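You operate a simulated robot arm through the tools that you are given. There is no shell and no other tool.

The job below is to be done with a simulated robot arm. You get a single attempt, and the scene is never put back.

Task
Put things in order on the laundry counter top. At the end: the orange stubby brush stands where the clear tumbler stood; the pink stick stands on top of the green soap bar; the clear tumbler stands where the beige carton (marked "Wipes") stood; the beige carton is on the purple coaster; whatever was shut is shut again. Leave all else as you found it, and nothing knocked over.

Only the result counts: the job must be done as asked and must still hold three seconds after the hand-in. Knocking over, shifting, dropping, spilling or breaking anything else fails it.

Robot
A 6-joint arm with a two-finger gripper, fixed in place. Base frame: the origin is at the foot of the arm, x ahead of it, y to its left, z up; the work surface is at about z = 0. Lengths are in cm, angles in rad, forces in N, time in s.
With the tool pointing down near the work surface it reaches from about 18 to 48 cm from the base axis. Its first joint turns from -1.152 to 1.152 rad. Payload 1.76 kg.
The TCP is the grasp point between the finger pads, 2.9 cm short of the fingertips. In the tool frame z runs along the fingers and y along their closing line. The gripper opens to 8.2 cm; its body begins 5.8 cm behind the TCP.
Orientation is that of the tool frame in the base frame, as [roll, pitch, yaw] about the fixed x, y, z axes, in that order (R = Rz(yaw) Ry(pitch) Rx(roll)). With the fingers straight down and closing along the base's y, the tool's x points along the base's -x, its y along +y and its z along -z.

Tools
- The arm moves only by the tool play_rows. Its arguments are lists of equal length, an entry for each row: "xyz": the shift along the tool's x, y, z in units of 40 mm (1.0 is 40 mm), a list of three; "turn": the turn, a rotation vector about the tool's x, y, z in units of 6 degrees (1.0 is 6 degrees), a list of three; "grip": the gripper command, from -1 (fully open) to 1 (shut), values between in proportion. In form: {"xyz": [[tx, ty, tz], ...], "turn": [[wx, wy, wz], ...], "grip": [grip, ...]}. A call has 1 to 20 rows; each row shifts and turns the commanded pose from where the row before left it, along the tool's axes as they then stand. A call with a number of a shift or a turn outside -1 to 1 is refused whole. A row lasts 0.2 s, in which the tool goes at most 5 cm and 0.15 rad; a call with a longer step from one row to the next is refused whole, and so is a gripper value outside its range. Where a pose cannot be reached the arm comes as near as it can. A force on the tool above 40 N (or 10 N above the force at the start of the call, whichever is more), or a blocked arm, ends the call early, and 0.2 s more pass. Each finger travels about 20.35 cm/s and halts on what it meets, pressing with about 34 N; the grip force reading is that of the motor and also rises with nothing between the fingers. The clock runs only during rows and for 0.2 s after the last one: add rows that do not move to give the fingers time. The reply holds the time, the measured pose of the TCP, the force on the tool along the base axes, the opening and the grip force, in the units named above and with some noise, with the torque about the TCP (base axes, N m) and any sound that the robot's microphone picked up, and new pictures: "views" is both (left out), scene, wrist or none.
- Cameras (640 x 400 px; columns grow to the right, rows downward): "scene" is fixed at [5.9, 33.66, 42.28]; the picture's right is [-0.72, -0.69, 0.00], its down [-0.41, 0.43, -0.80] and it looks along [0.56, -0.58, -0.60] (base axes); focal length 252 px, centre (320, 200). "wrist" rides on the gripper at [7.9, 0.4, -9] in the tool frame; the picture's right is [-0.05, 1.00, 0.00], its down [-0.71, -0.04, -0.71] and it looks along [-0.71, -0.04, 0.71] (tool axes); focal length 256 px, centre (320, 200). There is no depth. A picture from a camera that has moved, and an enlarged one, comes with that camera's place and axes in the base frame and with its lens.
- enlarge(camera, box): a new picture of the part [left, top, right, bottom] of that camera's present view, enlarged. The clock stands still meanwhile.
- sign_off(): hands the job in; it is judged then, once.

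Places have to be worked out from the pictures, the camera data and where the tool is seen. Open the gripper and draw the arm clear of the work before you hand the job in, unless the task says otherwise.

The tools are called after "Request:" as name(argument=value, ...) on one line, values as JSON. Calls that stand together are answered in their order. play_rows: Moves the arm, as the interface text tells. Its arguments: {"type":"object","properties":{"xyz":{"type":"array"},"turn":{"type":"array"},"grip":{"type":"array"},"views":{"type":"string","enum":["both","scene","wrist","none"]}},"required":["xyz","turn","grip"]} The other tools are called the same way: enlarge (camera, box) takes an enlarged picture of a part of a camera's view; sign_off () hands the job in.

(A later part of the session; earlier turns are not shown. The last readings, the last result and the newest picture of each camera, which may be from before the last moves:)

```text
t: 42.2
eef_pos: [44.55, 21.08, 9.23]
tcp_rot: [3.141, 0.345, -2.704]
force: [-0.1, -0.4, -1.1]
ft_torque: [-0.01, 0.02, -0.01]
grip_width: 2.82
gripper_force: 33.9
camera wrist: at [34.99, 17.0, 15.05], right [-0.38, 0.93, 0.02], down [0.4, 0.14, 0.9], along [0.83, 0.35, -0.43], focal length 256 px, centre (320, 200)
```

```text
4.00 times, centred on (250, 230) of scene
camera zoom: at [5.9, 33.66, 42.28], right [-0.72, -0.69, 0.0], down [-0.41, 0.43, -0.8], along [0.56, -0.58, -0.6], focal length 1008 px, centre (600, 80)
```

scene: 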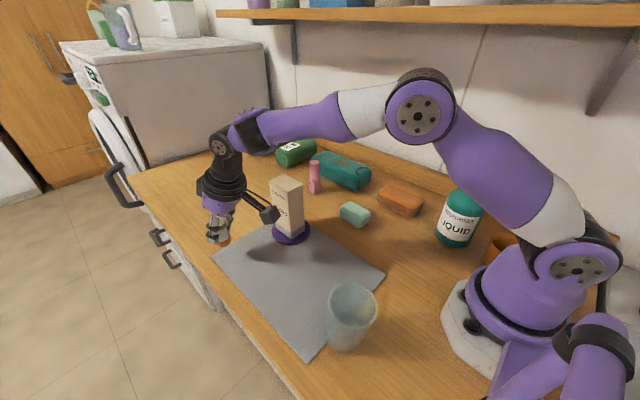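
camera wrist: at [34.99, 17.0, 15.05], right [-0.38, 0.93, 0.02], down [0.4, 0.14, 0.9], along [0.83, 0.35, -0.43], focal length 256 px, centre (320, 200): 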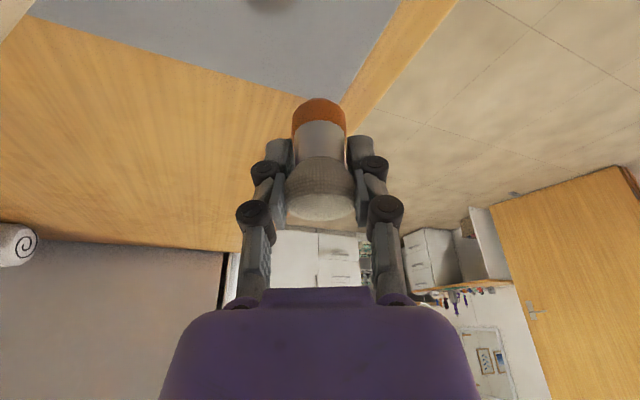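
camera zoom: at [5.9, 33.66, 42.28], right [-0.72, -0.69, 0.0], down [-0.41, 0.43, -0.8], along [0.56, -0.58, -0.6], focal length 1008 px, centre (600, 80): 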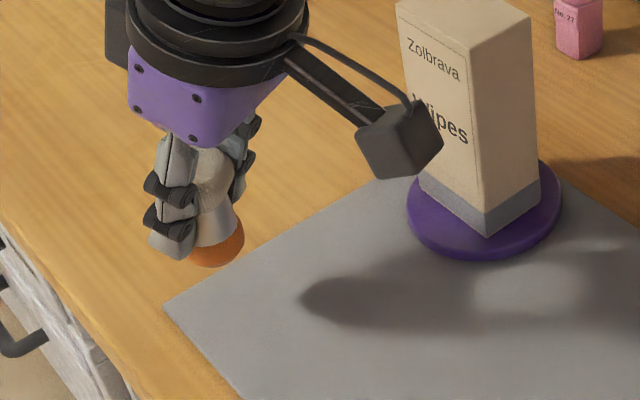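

Brush is held well. I'll carry it to the tumbler's original place at about (30.6, 19.1), keeping the same tool orientation.

Request:
play_rows(xyz=[[0.2, 0.066, -0.073], [0.4, 0.133, -0.145], [0.4, 0.133, -0.145], [0.4, 0.133, -0.145], [0.4, 0.133, -0.145], [0.4, 0.133, -0.145], [0.4, 0.133, -0.145], [0.4, 0.133, -0.145], [0.2, 0.067, -0.073], [0, 0, 0], [0, 0, 0]], turn=[[0, 0, 0], [0, 0, 0], [0, 0, 0], [0, 0, 0], [0, 0, 0], [0, 0, 0], [0, 0, 0], [0, 0, 0], [0, 0, 0], [0, 0, 0], [0, 0, 0]], grip=[0.8, 0.8, 0.8, 0.8, 0.8, 0.8, 0.8, 0.8, 0.8, 0.8, 0.8])

Request:
enlarge(camera="wrist", box=[220, 60, 420, 260])

Request:
enlarge(camera="scene", box=[210, 200, 350, 330])

```text
t: 44.6
eef_pos: [30.5, 19.14, 8.91]
tcp_rot: [3.14, 0.346, -2.704]
force: [-0.2, -0.8, -0.1]
ft_torque: [-0.05, -0.01, 0.04]
grip_width: 2.83
gripper_force: 34.2
camera wrist: at [20.72, 14.99, 14.79], right [-0.38, 0.93, 0.02], down [0.4, 0.15, 0.9], along [0.83, 0.35, -0.43], focal length 256 px, centre (320, 200)
```

scene: 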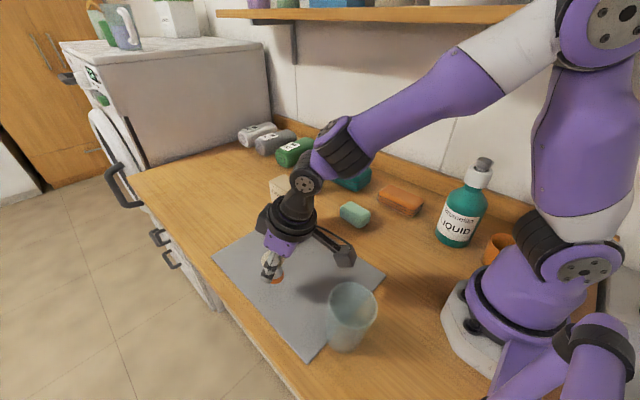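
wrist: 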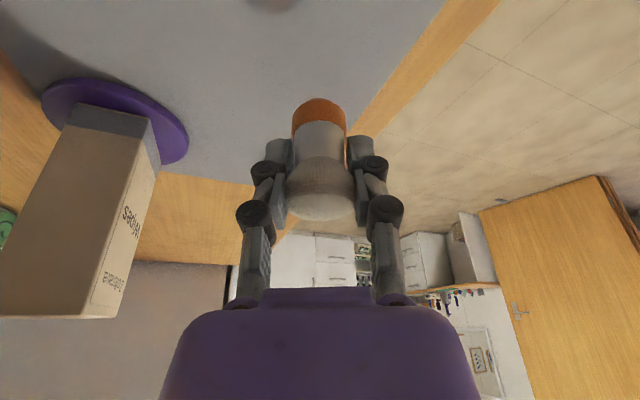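

```text
2.00 times, centred on (320, 160) of wrist
camera zoom: at [20.72, 14.99, 14.79], right [-0.38, 0.93, 0.02], down [0.4, 0.15, 0.9], along [0.83, 0.35, -0.43], focal length 512 px, centre (320, 280)
```

zoom: 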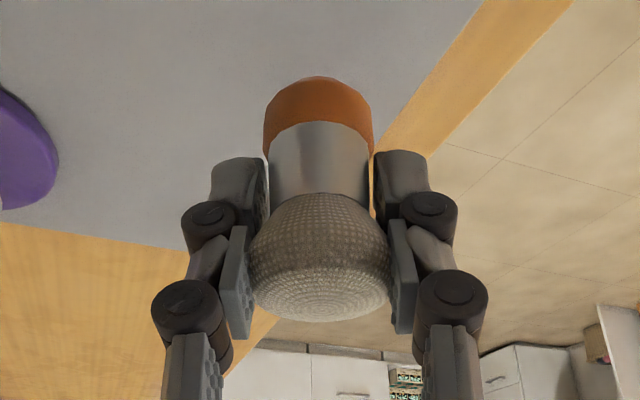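

```text
3.08 times, centred on (280, 265) of scene
camera zoom: at [5.9, 33.66, 42.28], right [-0.72, -0.69, 0.0], down [-0.41, 0.43, -0.8], along [0.56, -0.58, -0.6], focal length 775 px, centre (443, 0)
```

zoom: 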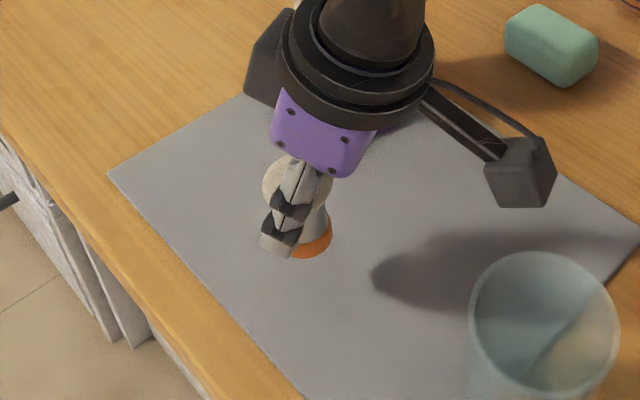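

In position. I'll lower 3.2 cm and then use small steps until contact.

Request:
play_rows(xyz=[[0.06, 0, 0.165], [0.085, 0, 0.235], [0.085, 0, 0.235], [0.043, 0, 0.117], [0, 0, 0]], turn=[[0, 0, 0], [0, 0, 0], [0, 0, 0], [0, 0, 0], [0, 0, 0]], grip=[0.8, 0.8, 0.8, 0.8, 0.8], views="none")

Request:
play_rows(xyz=[[0.013, 0, 0.035], [0.009, 0, 0.024], [0, 0, 0]], turn=[[0, 0, 0], [0, 0, 0], [0, 0, 0]], grip=[0.8, 0.8, 0.8], views="none")

Request:
enlarge(camera="scene", box=[210, 200, 350, 330])

```text
t: 45.8
eef_pos: [30.35, 19.24, 5.87]
tcp_rot: [3.141, 0.345, -2.703]
force: [0.1, 0.1, -1.3]
ft_torque: [0.02, 0.0, -0.01]
grip_width: 2.83
gripper_force: 33.8
```

```text
t: 46.6
eef_pos: [30.42, 19.13, 5.79]
tcp_rot: [3.14, 0.345, -2.703]
force: [-0.5, -0.3, 0.4]
ft_torque: [-0.01, 0.03, -0.03]
grip_width: 2.82
gripper_force: 34.0
```

```text
3.08 times, centred on (280, 265) of scene
camera zoom: at [5.9, 33.66, 42.28], right [-0.72, -0.69, 0.0], down [-0.41, 0.43, -0.8], along [0.56, -0.58, -0.6], focal length 775 px, centre (443, 0)
```

zoom: 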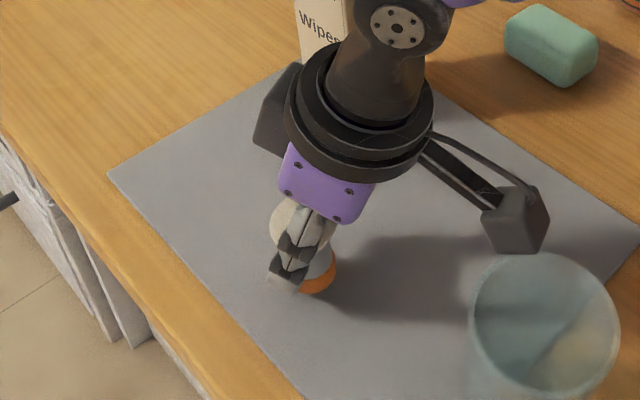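

No contact yet (expected at z≈5.25). I'll keep lowering in small steps.

Request:
play_rows(xyz=[[0.013, 0, 0.035], [0.013, 0, 0.035], [0, 0, 0]], turn=[[0, 0, 0], [0, 0, 0], [0, 0, 0]], grip=[0.8, 0.8, 0.8], views="none")

```text
t: 47.4
eef_pos: [30.46, 19.3, 5.43]
tcp_rot: [3.14, 0.35, -2.703]
force: [4.9, -4.0, 38.4]
ft_torque: [-1.17, 4.69, 0.58]
grip_width: 2.83
gripper_force: 33.9
```

The 38 N with a large torque points to a contact about 12 cm toward -x, so the wrist camera housing must be touching the placed tumbler's rim. I'll raise straight up at once and inspect.

Request:
play_rows(xyz=[[-0.034, 0, -0.094], [-0.06, 0, -0.165], [-0.085, 0, -0.235], [-0.085, 0, -0.235], [0, 0, 0]], turn=[[0, 0, 0], [0, 0, 0], [0, 0, 0], [0, 0, 0], [0, 0, 0]], grip=[0.8, 0.8, 0.8, 0.8, 0.8])

Request:
enlarge(camera="scene", box=[280, 240, 420, 380])

```text
t: 48.6
eef_pos: [30.45, 19.0, 8.48]
tcp_rot: [3.142, 0.345, -2.705]
force: [0.0, -0.8, -1.1]
ft_torque: [0.02, 0.0, 0.01]
grip_width: 2.83
gripper_force: 33.3
camera wrist: at [20.74, 14.94, 14.28], right [-0.38, 0.93, 0.02], down [0.4, 0.15, 0.9], along [0.83, 0.35, -0.43], focal length 256 px, centre (320, 200)
```

scene: 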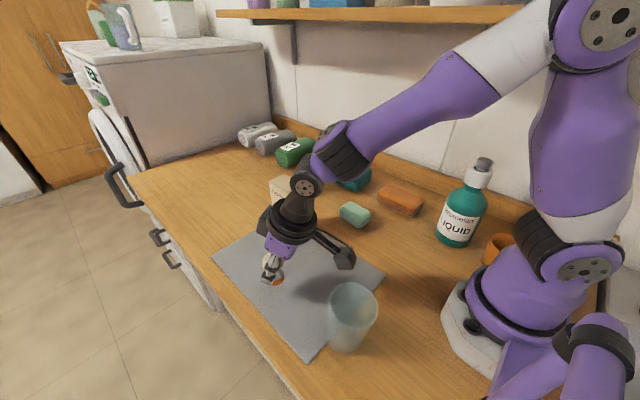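
wrist: 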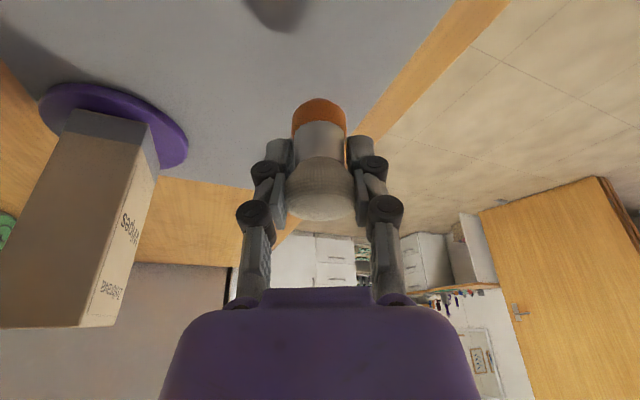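

```text
2.86 times, centred on (350, 310) of scene
camera zoom: at [5.9, 33.66, 42.28], right [-0.72, -0.69, 0.0], down [-0.41, 0.43, -0.8], along [0.56, -0.58, -0.6], focal length 720 px, centre (234, -114)
```

zoom: 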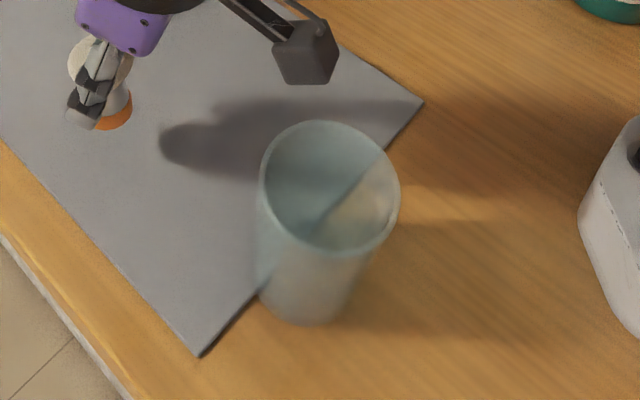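

The tumbler is still standing, essentially unmoved. I'll rotate the tool about the vertical through the TCP by about 50°, swinging the camera housing away from the tumbler.

Request:
play_rows(xyz=[[0, 0, 0], [0, 0, 0], [0, 0, 0], [0, 0, 0], [0, 0, 0], [0, 0, 0], [0, 0, 0], [0, 0, 0], [0, 0, 0], [0, 0, 0]], turn=[[-0.317, 0, -0.877], [-0.317, 0, -0.877], [-0.317, 0, -0.877], [-0.317, 0, -0.877], [-0.317, 0, -0.877], [-0.317, 0, -0.877], [-0.317, 0, -0.877], [-0.317, 0, -0.877], [-0.317, 0, -0.877], [0, 0, 0]], grip=[0.8, 0.8, 0.8, 0.8, 0.8, 0.8, 0.8, 0.8, 0.8, 0.8])

Request:
enlarge(camera="scene", box=[220, 200, 400, 370])

```text
t: 50.8
eef_pos: [30.39, 18.97, 8.54]
tcp_rot: [3.14, 0.347, -1.825]
force: [0.4, -0.4, -0.8]
ft_torque: [-0.02, 0.01, 0.02]
grip_width: 2.82
gripper_force: 33.7
camera wrist: at [27.41, 8.93, 14.31], right [-0.95, 0.3, 0.02], down [0.14, 0.4, 0.91], along [0.26, 0.87, -0.42], focal length 256 px, centre (320, 200)
```

scene: 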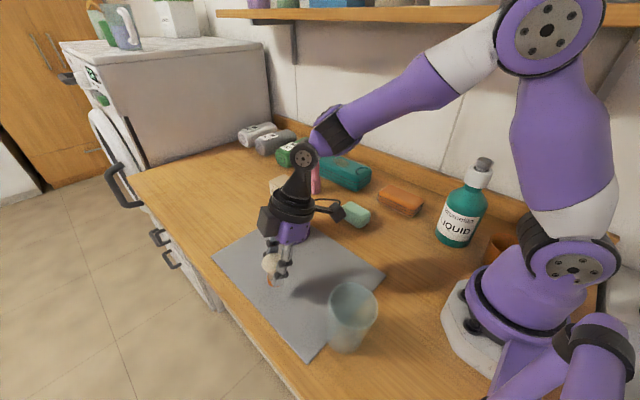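
wrist: 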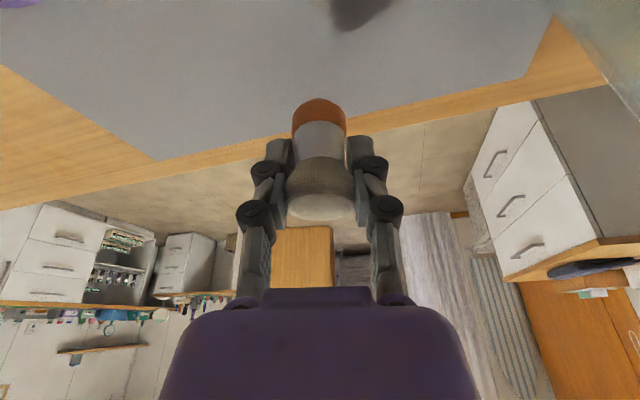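

```text
2.35 times, centred on (310, 285) of scene
camera zoom: at [5.9, 33.66, 42.28], right [-0.72, -0.69, 0.0], down [-0.41, 0.43, -0.8], along [0.56, -0.58, -0.6], focal length 593 px, centre (344, 0)
```

zoom: 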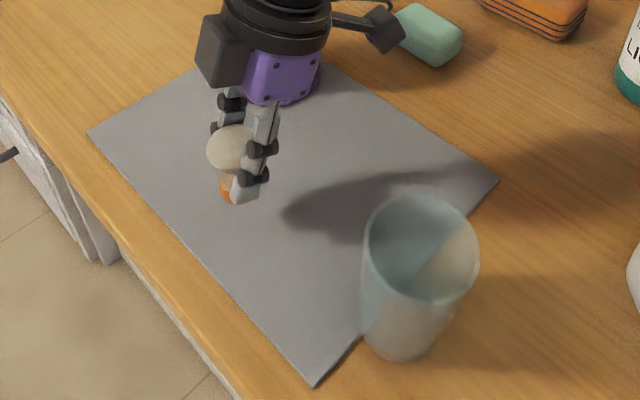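

The camera housing is now clear at (27, 9). I'll lower the brush again, 2.6 cm then small steps.

Request:
play_rows(xyz=[[0.06, 0, 0.165], [0.085, 0, 0.235], [0.06, 0, 0.165], [0.017, 0, 0.047], [0, 0, 0]], turn=[[0, 0, 0], [0, 0, 0], [0, 0, 0], [0, 0, 0], [0, 0, 0]], grip=[0.8, 0.8, 0.8, 0.8, 0.8])

Request:
enlarge(camera="scene", box=[220, 200, 340, 320])

```text
t: 52.0
eef_pos: [30.34, 19.07, 5.82]
tcp_rot: [3.139, 0.349, -1.823]
force: [-1.0, 0.2, -0.9]
ft_torque: [-0.03, 0.02, 0.0]
grip_width: 2.81
gripper_force: 33.9
camera wrist: at [27.36, 8.96, 11.71], right [-0.95, 0.3, 0.02], down [0.14, 0.4, 0.91], along [0.26, 0.87, -0.42], focal length 256 px, centre (320, 200)
```

scene: 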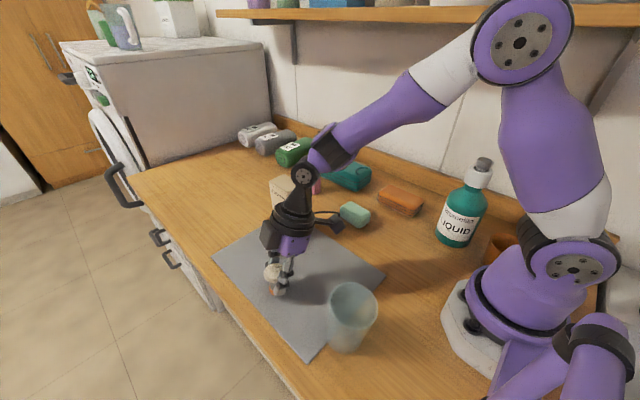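
wrist: 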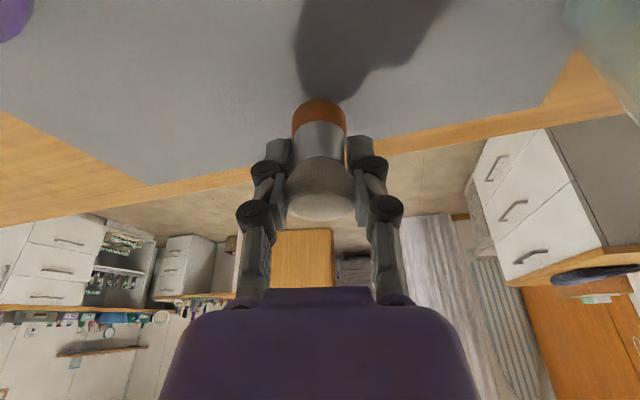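

```text
3.33 times, centred on (280, 260) of scene
camera zoom: at [5.9, 33.66, 42.28], right [-0.72, -0.69, 0.0], down [-0.41, 0.43, -0.8], along [0.56, -0.58, -0.6], focal length 840 px, centre (453, 0)
```

zoom: 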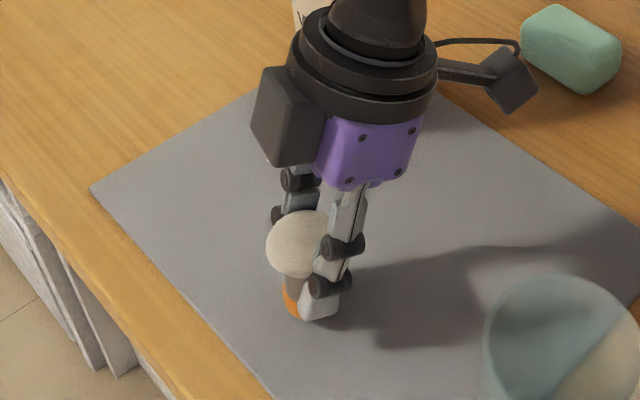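

Clear of everything. I'll continue down in small steps, watching the force.

Request:
play_rows(xyz=[[0.013, 0, 0.035], [0.013, 0, 0.035], [0, 0, 0]], turn=[[0, 0, 0], [0, 0, 0], [0, 0, 0]], grip=[0.8, 0.8, 0.8], views="none")

```text
t: 52.8
eef_pos: [30.31, 18.99, 5.57]
tcp_rot: [3.14, 0.348, -1.823]
force: [0.3, 0.2, -0.4]
ft_torque: [0.0, 0.02, 0.02]
grip_width: 2.83
gripper_force: 34.5
```

Still free. I'll lower another 0.2–0.3 cm.

Request:
play_rows(xyz=[[0.013, 0, 0.035], [0.009, 0, 0.023], [0, 0, 0]], turn=[[0, 0, 0], [0, 0, 0], [0, 0, 0]], grip=[0.8, 0.8, 0.8], views="none")

```text
t: 53.6
eef_pos: [30.46, 19.12, 5.17]
tcp_rot: [3.141, 0.346, -1.825]
force: [-0.2, 0.2, 0.2]
ft_torque: [-0.02, -0.01, 0.03]
grip_width: 2.85
gripper_force: 33.7
```

No force yet at z≈5.2. I'll make another small step.

Request:
play_rows(xyz=[[0.009, 0, 0.023], [0.009, 0, 0.023], [0, 0, 0]], turn=[[0, 0, 0], [0, 0, 0], [0, 0, 0]], grip=[0.8, 0.8, 0.8], views="wrist")

Request:
enlarge(camera="wrist", box=[220, 60, 420, 260])

Request:
enlarge(camera="scene", box=[240, 240, 310, 310])

```text
t: 54.4
eef_pos: [30.46, 19.1, 5.15]
tcp_rot: [3.141, 0.349, -1.824]
force: [-8.1, -5.0, 20.8]
ft_torque: [-0.1, 0.38, 0.06]
grip_width: 2.84
gripper_force: 34.0
camera wrist: at [27.42, 9.02, 10.97], right [-0.95, 0.3, 0.02], down [0.14, 0.4, 0.91], along [0.26, 0.87, -0.42], focal length 256 px, centre (320, 200)
```

wrist: 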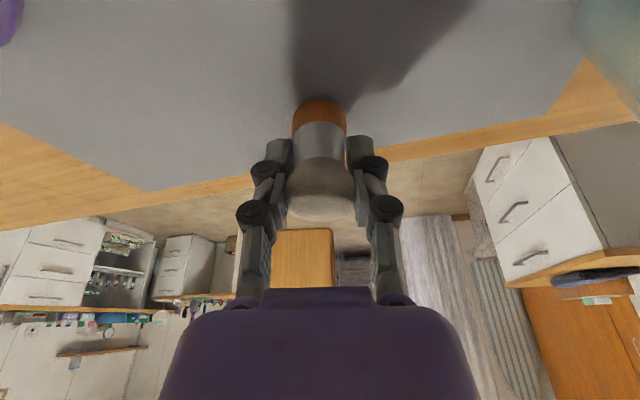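

```text
2.00 times, centred on (320, 160) of wrist
camera zoom: at [27.42, 9.02, 10.97], right [-0.95, 0.3, 0.02], down [0.14, 0.4, 0.91], along [0.26, 0.87, -0.42], focal length 512 px, centre (320, 280)
```

zoom: 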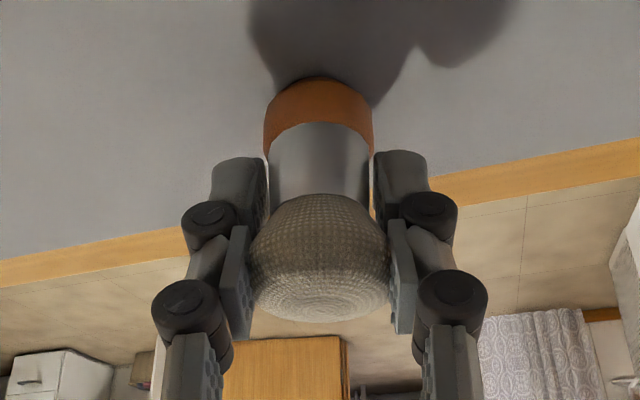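

```text
5.71 times, centred on (275, 275) of scene
camera zoom: at [5.9, 33.66, 42.28], right [-0.72, -0.69, 0.0], down [-0.41, 0.43, -0.8], along [0.56, -0.58, -0.6], focal length 1439 px, centre (577, -229)
```

zoom: 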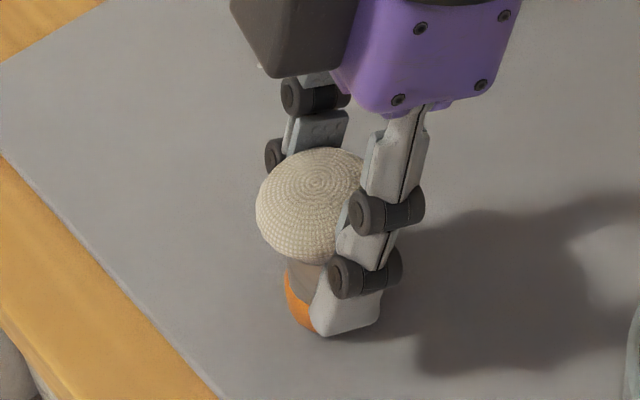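

Contact at 21 N with a small torque, so the brush base is on the mat. I'll ease off and open slowly.

Request:
play_rows(xyz=[[-0.005, 0, -0.015], [0, 0, 0], [0, 0, 0], [0, 0, 0], [0, 0, 0]], turn=[[0, 0, 0], [0, 0, 0], [0, 0, 0], [0, 0, 0], [0, 0, 0]], grip=[0.4, 0.1, -0.4, -1, -1])

Request:
enlarge(camera="scene", box=[240, 240, 310, 310])

```text
t: 55.6
eef_pos: [30.46, 19.07, 5.18]
tcp_rot: [3.139, 0.348, -1.823]
force: [-0.8, -1.2, -0.3]
ft_torque: [0.01, 0.01, 0.01]
grip_width: 8.2
gripper_force: 0.1
camera wrist: at [27.44, 8.97, 10.98], right [-0.95, 0.3, 0.02], down [0.14, 0.4, 0.91], along [0.26, 0.87, -0.42], focal length 256 px, centre (320, 200)
```

scene: 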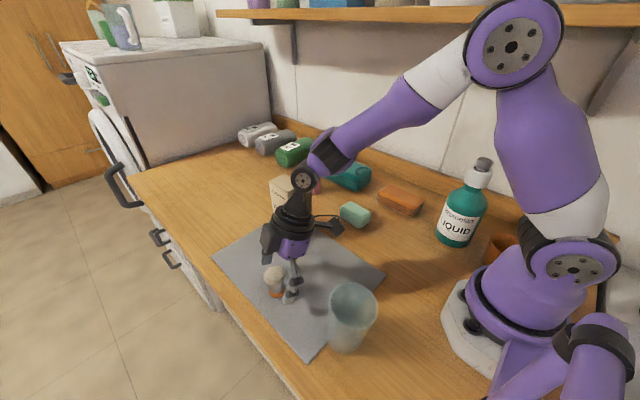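
wrist: 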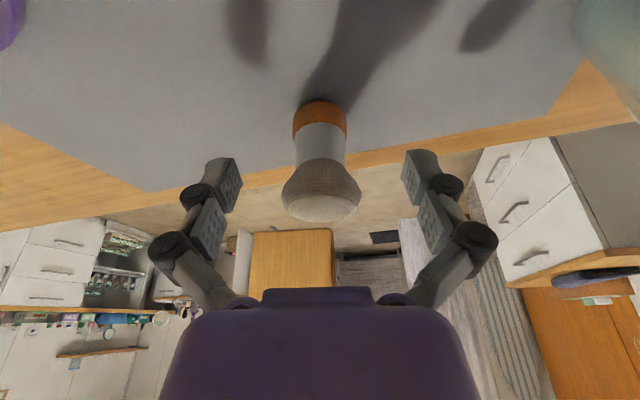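

```text
5.71 times, centred on (275, 275) of scene
camera zoom: at [5.9, 33.66, 42.28], right [-0.72, -0.69, 0.0], down [-0.41, 0.43, -0.8], along [0.56, -0.58, -0.6], focal length 1439 px, centre (577, -229)
```

zoom: 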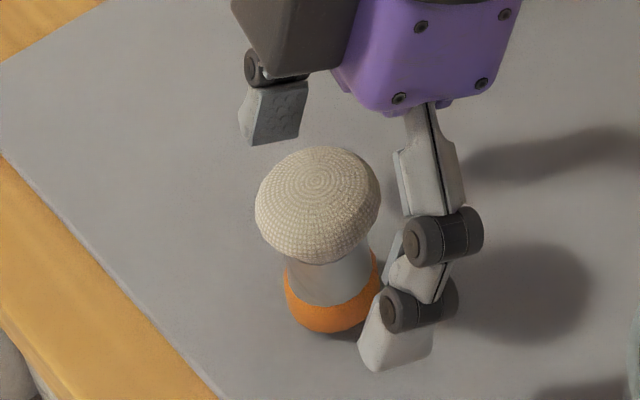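

The brush stands upright at about (30.5, 19.1). I'll retreat along the tool axis.

Request:
play_rows(xyz=[[0, 0, -0.3], [0, 0, -0.7], [0, 0, -0.9], [0, 0, -0.9], [0, 0, 0]], turn=[[0, 0, 0], [0, 0, 0], [0, 0, 0], [0, 0, 0], [0, 0, 0]], grip=[-1, -1, -1, -1, -1])

Request:
enlarge(camera="scene", box=[220, 160, 420, 300])

```text
t: 56.8
eef_pos: [29.62, 15.44, 15.71]
tcp_rot: [3.14, 0.346, -1.825]
force: [1.5, -0.2, -0.3]
ft_torque: [0.01, -0.03, -0.01]
grip_width: 8.19
gripper_force: 0.1
camera wrist: at [26.56, 5.28, 21.4], right [-0.95, 0.3, 0.02], down [0.14, 0.4, 0.91], along [0.26, 0.87, -0.42], focal length 256 px, centre (320, 200)
```

scene: 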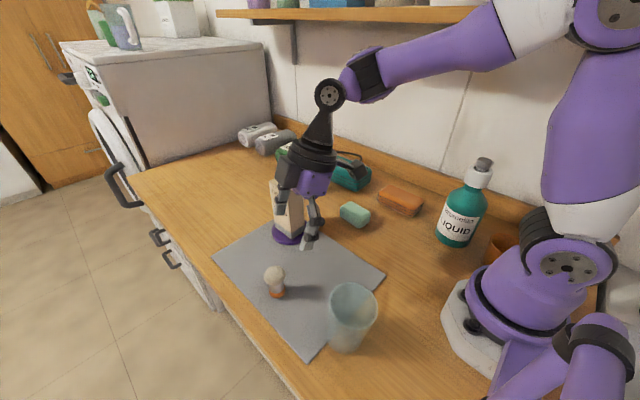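
wrist: 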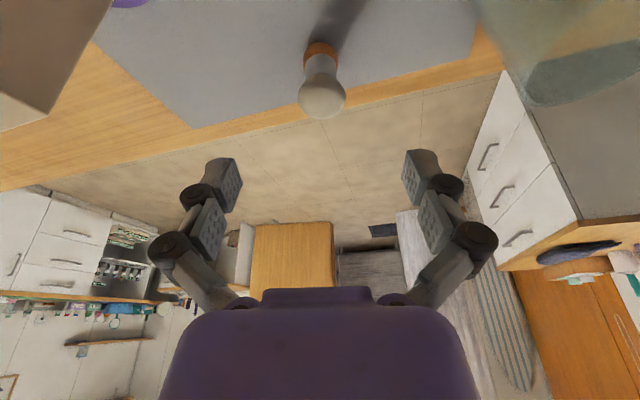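

```text
2.86 times, centred on (320, 230) of scene
camera zoom: at [5.9, 33.66, 42.28], right [-0.72, -0.69, 0.0], down [-0.41, 0.43, -0.8], along [0.56, -0.58, -0.6], focal length 720 px, centre (320, 114)
```

zoom: 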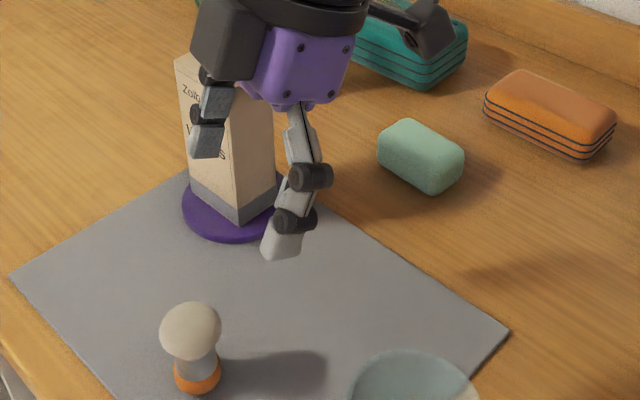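

The brush stands where the tumbler was. Next is the pink stick: I'll raise and swing the tool heading to face it (-0.19 rad), keeping the 20° tilt for reach.

Request:
play_rows(xyz=[[-0.256, 0, -0.705], [-0.256, 0, -0.705], [0, 0, 0], [0, 0, 0], [0, 0, 0], [0, 0, 0], [0, 0, 0], [0, 0, 0], [0, 0, 0], [0, 0, 0], [0, 0, 0], [0, 0, 0], [0, 0, 0], [0, 0, 0], [0, 0, 0], [0, 0, 0], [0, 0, 0], [0, 0, 0], [0, 0, 0]], turn=[[0, 0, 0], [0, 0, 0], [0.307, 0, 0.846], [0.307, 0, 0.846], [0.307, 0, 0.846], [0.307, 0, 0.846], [0.307, 0, 0.846], [0.307, 0, 0.846], [0.307, 0, 0.846], [0.307, 0, 0.846], [0.307, 0, 0.846], [0.307, 0, 0.846], [0.307, 0, 0.846], [0.307, 0, 0.846], [0.307, 0, 0.846], [0.307, 0, 0.846], [0.307, 0, 0.846], [0.307, 0, 0.846], [0, 0, 0]], grip=[-1, -1, -1, -1, -1, -1, -1, -1, -1, -1, -1, -1, -1, -1, -1, -1, -1, -1, -1])

```text
t: 60.8
eef_pos: [29.48, 15.36, 21.75]
tcp_rot: [-3.141, 0.348, 2.95]
force: [-0.1, 0.0, 0.3]
ft_torque: [0.01, -0.01, 0.0]
grip_width: 8.21
gripper_force: 0.1
camera wrist: at [19.3, 17.81, 27.53], right [0.24, 0.97, 0.02], down [0.41, -0.12, 0.9], along [0.88, -0.21, -0.43], focal length 256 px, centre (320, 200)
```

scene: 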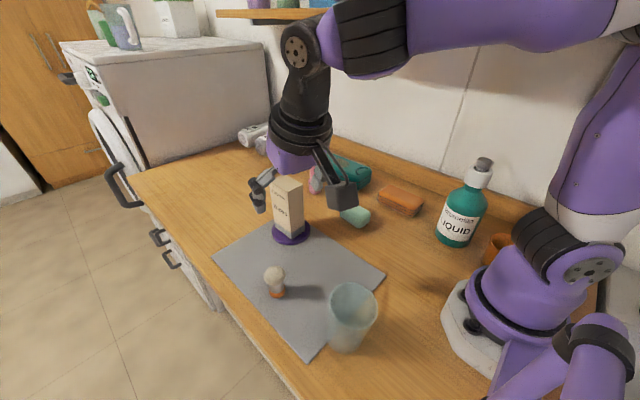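
wrist: 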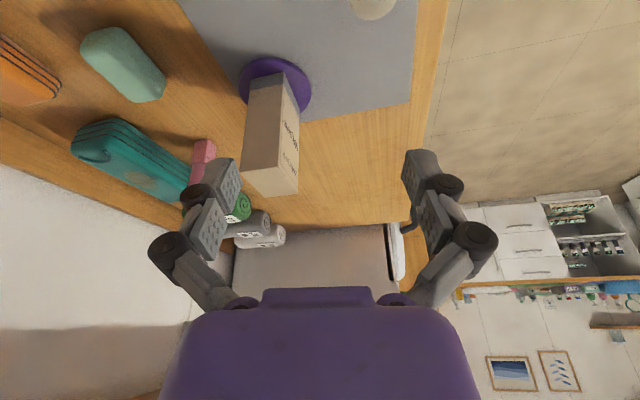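

Heading is set. I'll move over to view the stick and soap, staying above the carton's height.

Request:
play_rows(xyz=[[-0.455, -0.714, 0.269], [-0.455, -0.714, 0.269], [-0.455, -0.714, 0.269], [-0.455, -0.714, 0.269], [-0.455, -0.714, 0.269], [-0.455, -0.714, 0.269], [-0.455, -0.714, 0.269], [0, 0, 0], [0, 0, 0]], turn=[[0, 0, 0], [0, 0, 0], [0, 0, 0], [0, 0, 0], [0, 0, 0], [0, 0, 0], [0, 0, 0], [0, 0, 0], [0, 0, 0]], grip=[-1, -1, -1, -1, -1, -1, -1, -1, -1])

Request:
enlarge(camera="wrist", box=[220, 20, 420, 220])

Request:
enlarge(camera="scene", box=[280, 130, 420, 240])

```text
t: 62.8
eef_pos: [40.09, -7.13, 18.91]
tcp_rot: [-3.142, 0.345, 2.949]
force: [0.1, 0.4, -0.5]
ft_torque: [0.0, 0.0, 0.01]
grip_width: 8.19
gripper_force: 0.0
camera wrist: at [29.89, -4.65, 24.72], right [0.24, 0.97, 0.02], down [0.41, -0.12, 0.9], along [0.88, -0.21, -0.43], focal length 256 px, centre (320, 200)
```

scene: 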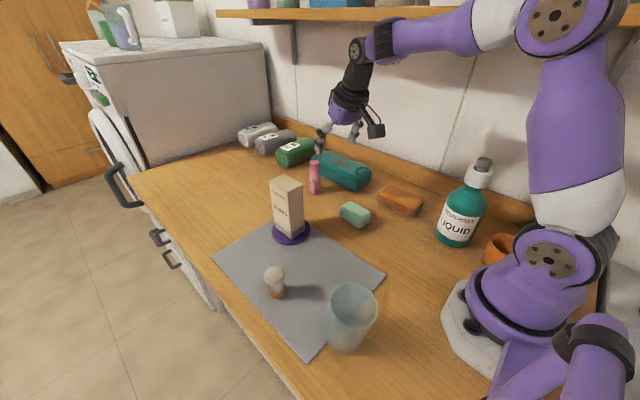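
wrist: 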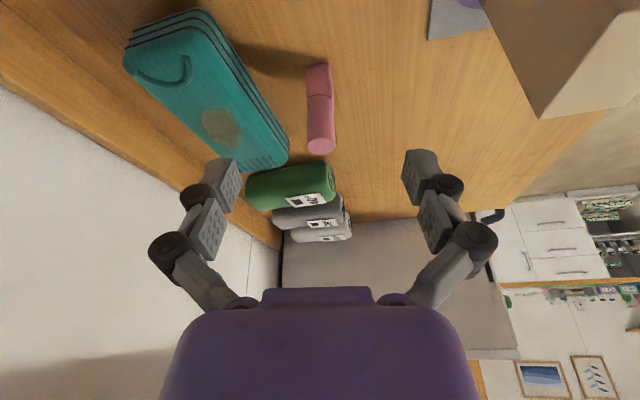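

```text
2.00 times, centred on (320, 120) of wrist
camera zoom: at [29.89, -4.65, 24.72], right [0.24, 0.97, 0.02], down [0.41, -0.12, 0.9], along [0.88, -0.21, -0.43], focal length 512 px, centre (320, 360)
```

zoom: 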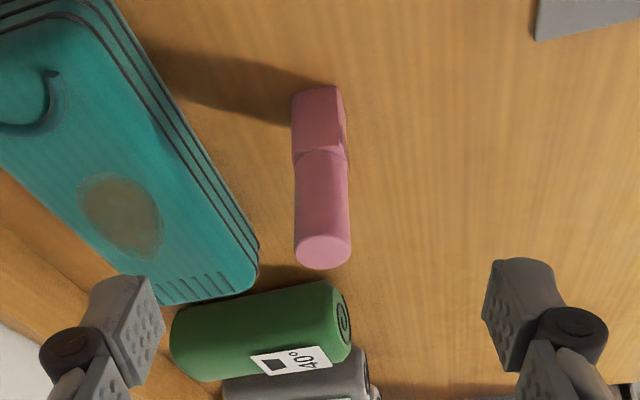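

```text
3.64 times, centred on (350, 185) of scene
camera zoom: at [5.9, 33.66, 42.28], right [-0.72, -0.69, 0.0], down [-0.41, 0.43, -0.8], along [0.56, -0.58, -0.6], focal length 916 px, centre (211, 254)
```

zoom: 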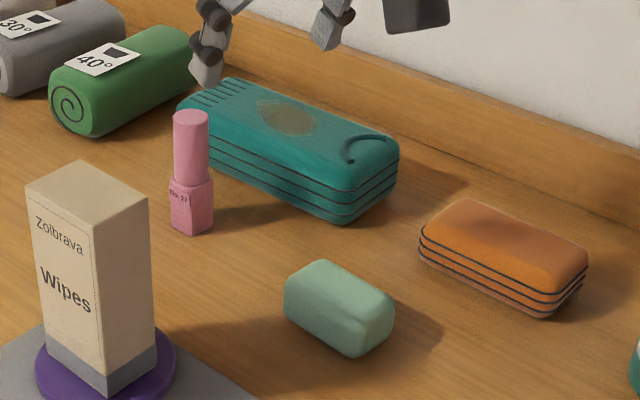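

Triangulation puts the stick at about (49.0, -9.0), with its top at z≈10 and width ≈2.6. The teal box's front edge is at y≈-14.7, so I'll half-close the gripper (5.3 cm) for clearance and move to the pre-approach.

Request:
play_rows(xyz=[[-0.571, -0.022, 0.753], [-0.571, -0.022, 0.753], [0, 0, 0], [0, 0, 0]], turn=[[0, 0, 0], [0, 0, 0], [0, 0, 0], [0, 0, 0]], grip=[-0.5, -0.3, -0.3, -0.3])

Request:
enlarge(camera="wrist", box=[220, 20, 420, 220])

Request:
enlarge(camera="scene", box=[280, 130, 420, 240])

```text
t: 63.8
eef_pos: [46.34, -8.31, 14.97]
tcp_rot: [3.141, 0.347, 2.951]
force: [0.7, -0.4, -0.1]
ft_torque: [0.01, 0.01, 0.0]
grip_width: 5.34
gripper_force: 0.0
camera wrist: at [36.14, -5.82, 20.79], right [0.24, 0.97, 0.02], down [0.41, -0.12, 0.9], along [0.88, -0.21, -0.43], focal length 256 px, centre (320, 200)
```

scene: 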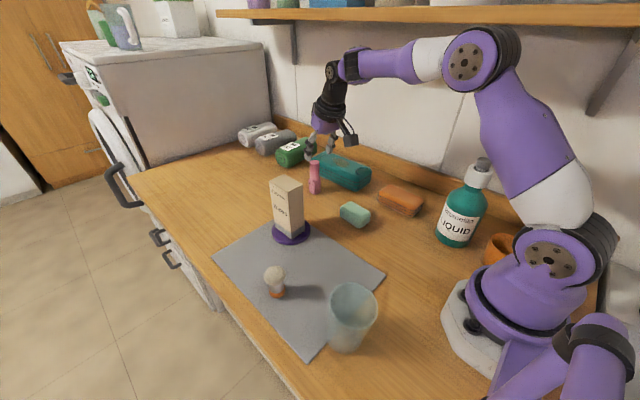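
wrist: 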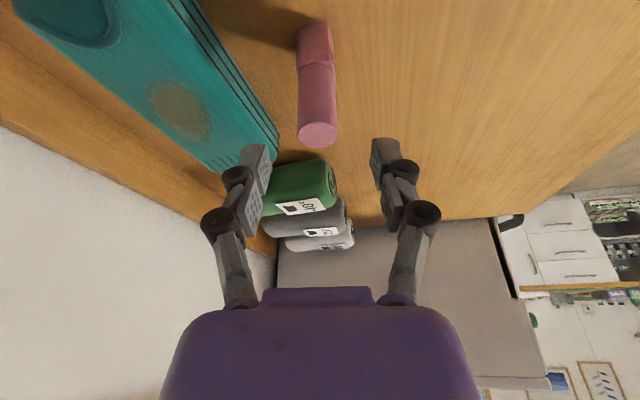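

```text
2.00 times, centred on (320, 120) of wrist
camera zoom: at [36.14, -5.82, 20.79], right [0.24, 0.97, 0.02], down [0.41, -0.12, 0.9], along [0.88, -0.21, -0.43], focal length 512 px, centre (320, 360)
```

zoom: 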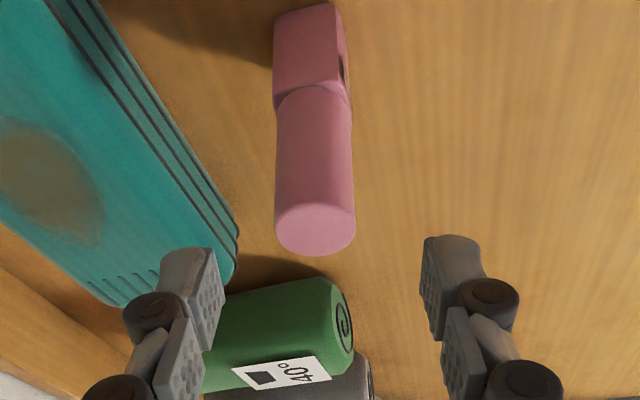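

```text
3.64 times, centred on (350, 185) of scene
camera zoom: at [5.9, 33.66, 42.28], right [-0.72, -0.69, 0.0], down [-0.41, 0.43, -0.8], along [0.56, -0.58, -0.6], focal length 916 px, centre (211, 254)
```

zoom: 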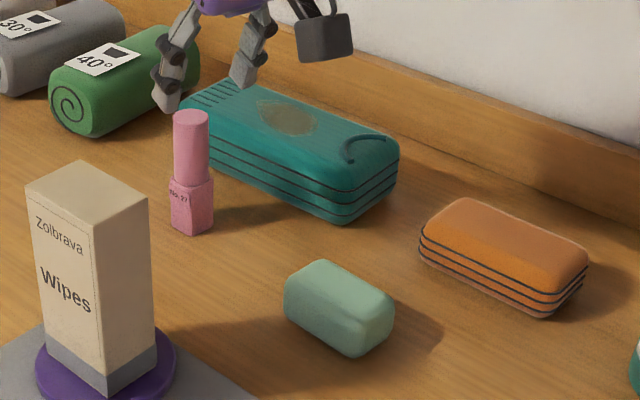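

The stick's top is at about (48.9, -8.9, 10), between the fingers. I'll advance 8 cm along the tool axis so the pads straddle its round upper part.

Request:
play_rows(xyz=[[0.037, -0.04, 0.4], [0, 0, 0.5], [0, 0, 0.6], [0, 0, 0.5], [0, 0, 0]], turn=[[0, 0, 0], [0, 0, 0], [0, 0, 0], [0, 0, 0], [0, 0, 0]], grip=[-0.3, -0.3, -0.3, -0.3, -0.3])

Request:
enlarge(camera="wrist", box=[220, 60, 420, 260])

Request:
enlarge(camera="scene", box=[280, 130, 420, 240])

```text
t: 65.0
eef_pos: [48.68, -9.03, 7.42]
tcp_rot: [-3.141, 0.348, 2.95]
force: [0.1, -1.0, 0.6]
ft_torque: [0.01, 0.0, 0.0]
grip_width: 5.35
gripper_force: 0.2
camera wrist: at [38.47, -6.63, 13.15], right [0.24, 0.97, 0.02], down [0.41, -0.12, 0.9], along [0.88, -0.21, -0.43], focal length 256 px, centre (320, 200)
```

scene: 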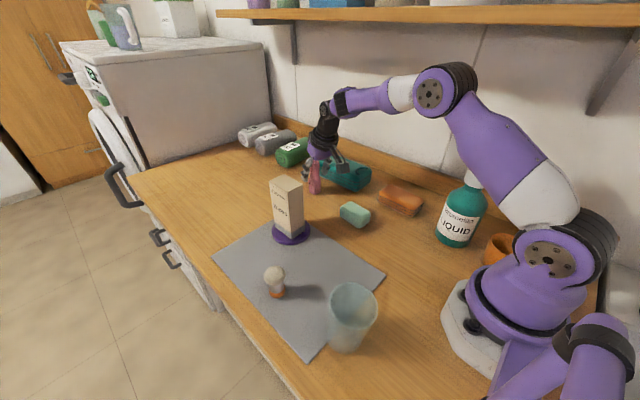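
wrist: 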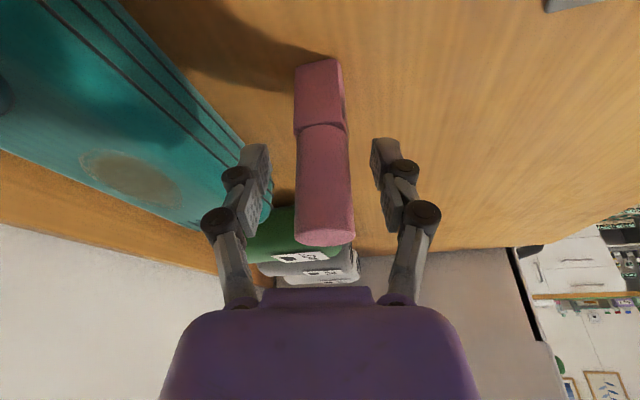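

```text
2.00 times, centred on (320, 160) of wrist
camera zoom: at [38.47, -6.63, 13.15], right [0.24, 0.97, 0.02], down [0.41, -0.12, 0.9], along [0.88, -0.21, -0.43], focal length 512 px, centre (320, 280)
```

zoom: 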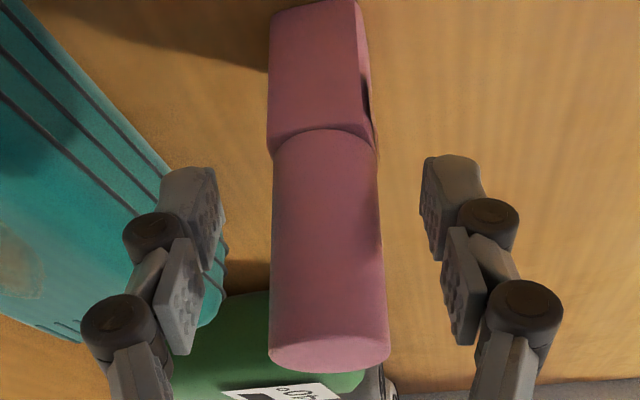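

```text
3.64 times, centred on (350, 185) of scene
camera zoom: at [5.9, 33.66, 42.28], right [-0.72, -0.69, 0.0], down [-0.41, 0.43, -0.8], along [0.56, -0.58, -0.6], focal length 916 px, centre (211, 254)
```

zoom: 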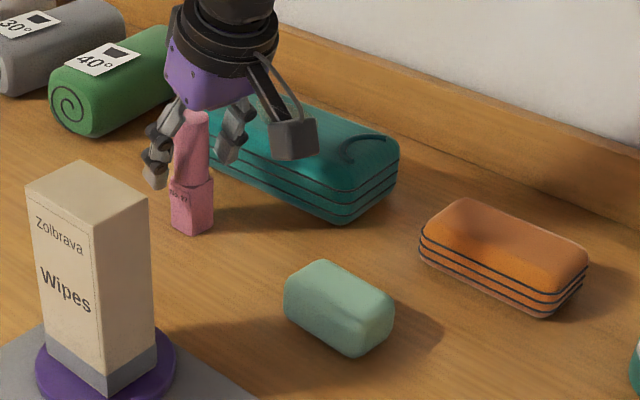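

The stick is centred within 0.15 cm. I'll correct slightly and close gently.

Request:
play_rows(xyz=[[0, 0.03, 0], [0, 0, 0], [0, 0, 0], [0, 0, 0], [0, 0, 0], [0, 0, 0]], turn=[[0, 0, 0], [0, 0, 0], [0, 0, 0], [0, 0, 0], [0, 0, 0], [0, 0, 0]], grip=[-0.3, 0.1, 0.3, 0.4, 0.6, 0.8])

Request:
enlarge(camera="wrist", box=[220, 60, 420, 260])

Request:
enlarge(camera="scene", box=[280, 130, 420, 240])

```text
t: 66.4
eef_pos: [48.73, -8.82, 7.5]
tcp_rot: [3.141, 0.347, 2.951]
force: [-1.0, -0.8, 7.4]
ft_torque: [-0.01, -0.03, -0.01]
grip_width: 2.48
gripper_force: 33.7
heard: snap
camera wrist: at [38.49, -6.5, 13.17], right [0.24, 0.97, 0.02], down [0.41, -0.12, 0.91], along [0.88, -0.21, -0.42], focal length 256 px, centre (320, 200)
```

scene: 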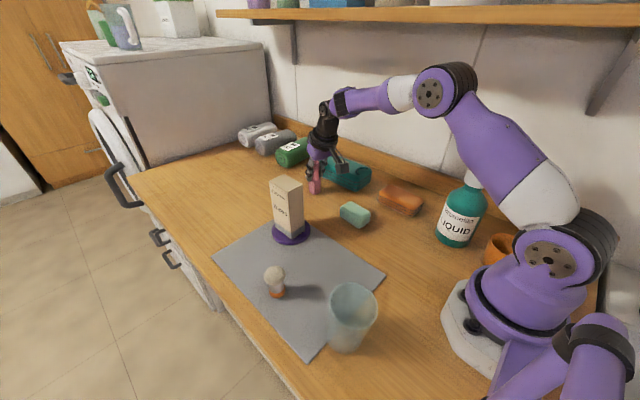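
wrist: 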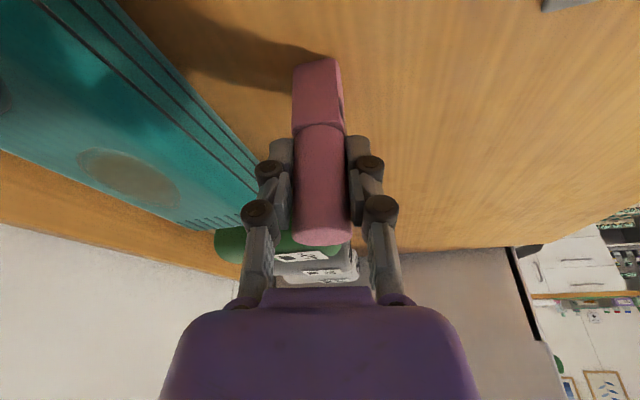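

```text
2.00 times, centred on (320, 160) of wrist
camera zoom: at [38.49, -6.5, 13.17], right [0.24, 0.97, 0.02], down [0.41, -0.12, 0.91], along [0.88, -0.21, -0.42], focal length 512 px, centre (320, 280)
```

zoom: 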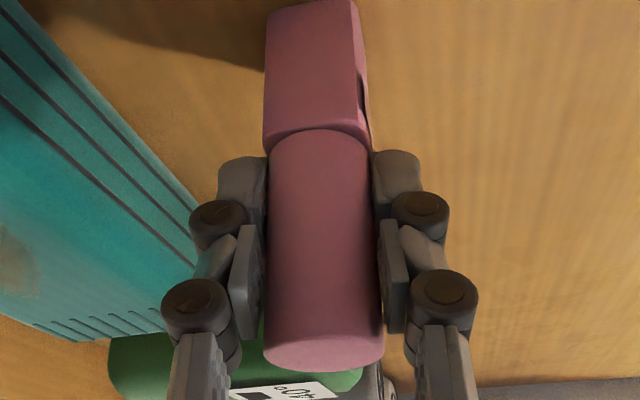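

```text
3.64 times, centred on (350, 185) of scene
camera zoom: at [5.9, 33.67, 42.28], right [-0.72, -0.69, 0.0], down [-0.41, 0.43, -0.8], along [0.56, -0.58, -0.6], focal length 916 px, centre (211, 254)
```

zoom: 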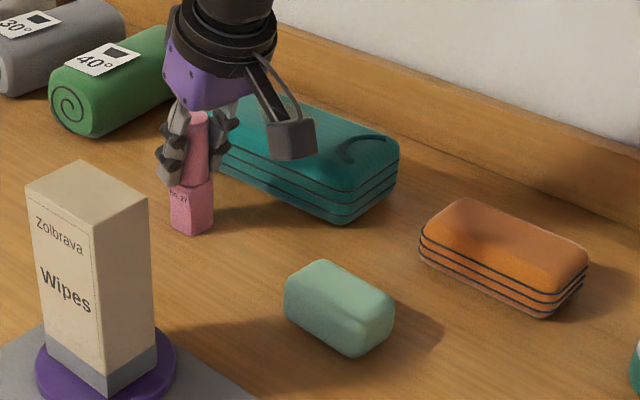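

I heard a "snap" as the fingers closed; the upper part may be a cap that came loose. I'll examine the stick closely before doing anything else.

Request:
enlarge(camera="scene", box=[298, 150, 334, 192])

Request:
enlarge(camera="wrist", box=[280, 50, 370, 130])

Request:
enlarge(camera="wrist", box=[270, 120, 380, 250])

```text
9.52 times, centred on (316, 171) of scene
camera zoom: at [5.9, 33.67, 42.28], right [-0.72, -0.69, 0.0], down [-0.41, 0.43, -0.8], along [0.56, -0.58, -0.6], focal length 2399 px, centre (358, 476)
```

zoom: 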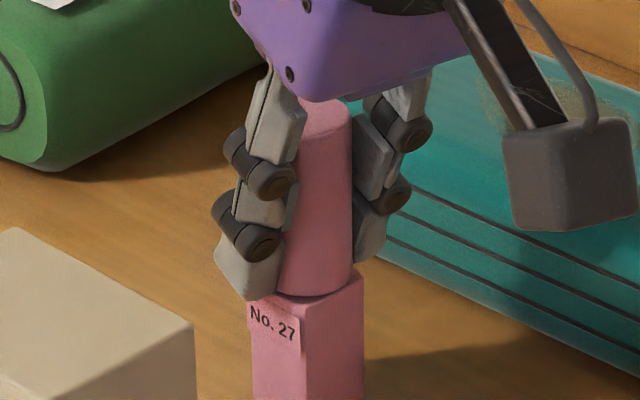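

```text
5.00 times, centred on (325, 90) of wrist
camera zoom: at [38.49, -6.5, 13.17], right [0.24, 0.97, 0.02], down [0.41, -0.12, 0.91], along [0.88, -0.21, -0.42], focal length 1280 px, centre (295, 750)
```

zoom: 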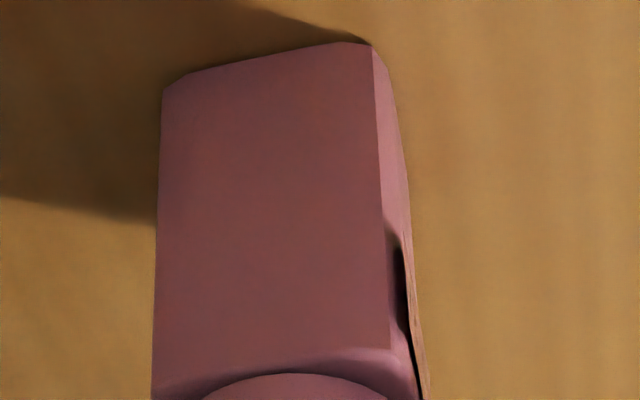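

```text
3.08 times, centred on (325, 185) of wrist
camera zoom: at [38.49, -6.5, 13.17], right [0.24, 0.97, 0.02], down [0.41, -0.12, 0.91], along [0.88, -0.21, -0.42], focal length 788 px, centre (305, 246)
```

zoom: 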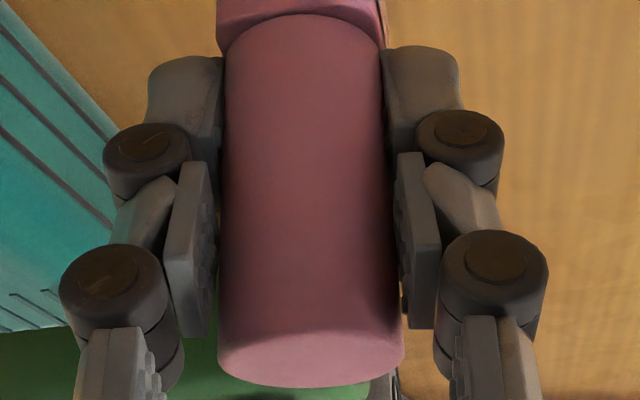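

The cylinder looks slightly off its square base, so it is probably a cap that popped. I'll press it straight down a little while holding it and listen.

Request:
play_rows(xyz=[[0.009, 0, 0.023], [0.009, 0, 0.023], [0, 0, 0]], turn=[[0, 0, 0], [0, 0, 0], [0, 0, 0]], grip=[0.8, 0.8, 0.8])

Request:
enlarge(camera="scene", box=[298, 150, 334, 192])

```text
t: 67.3
eef_pos: [48.81, -8.94, 7.25]
tcp_rot: [3.14, 0.356, 2.951]
force: [-1.2, -0.4, 6.6]
ft_torque: [-0.03, 0.01, 0.02]
grip_width: 2.49
gripper_force: 34.3
stopped in row 3: the force on the tool passed its limit at 40 N (the readings are from after the stop); the commanded pose is now the measured one
camera wrist: at [38.61, -6.54, 13.08], right [0.24, 0.97, 0.02], down [0.4, -0.12, 0.91], along [0.88, -0.21, -0.42], focal length 256 px, centre (320, 200)
```

scene: 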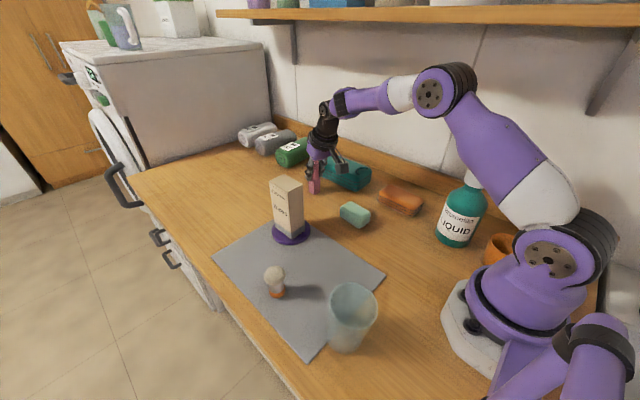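
wrist: 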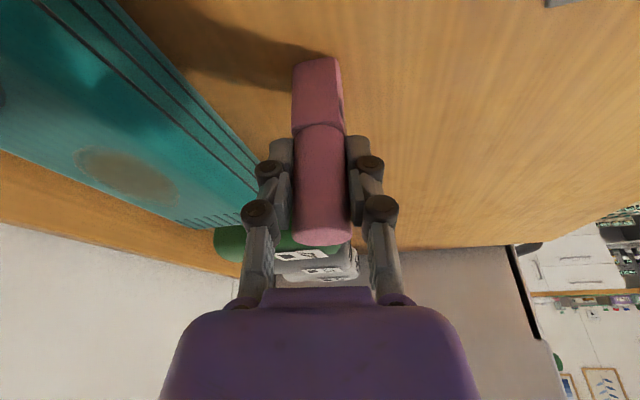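

```text
9.52 times, centred on (316, 171) of scene
camera zoom: at [5.9, 33.66, 42.28], right [-0.72, -0.69, 0.0], down [-0.41, 0.43, -0.8], along [0.56, -0.58, -0.6], focal length 2399 px, centre (358, 476)
```

zoom: 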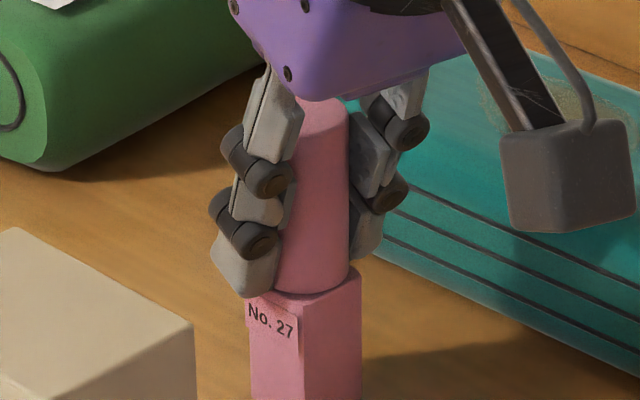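

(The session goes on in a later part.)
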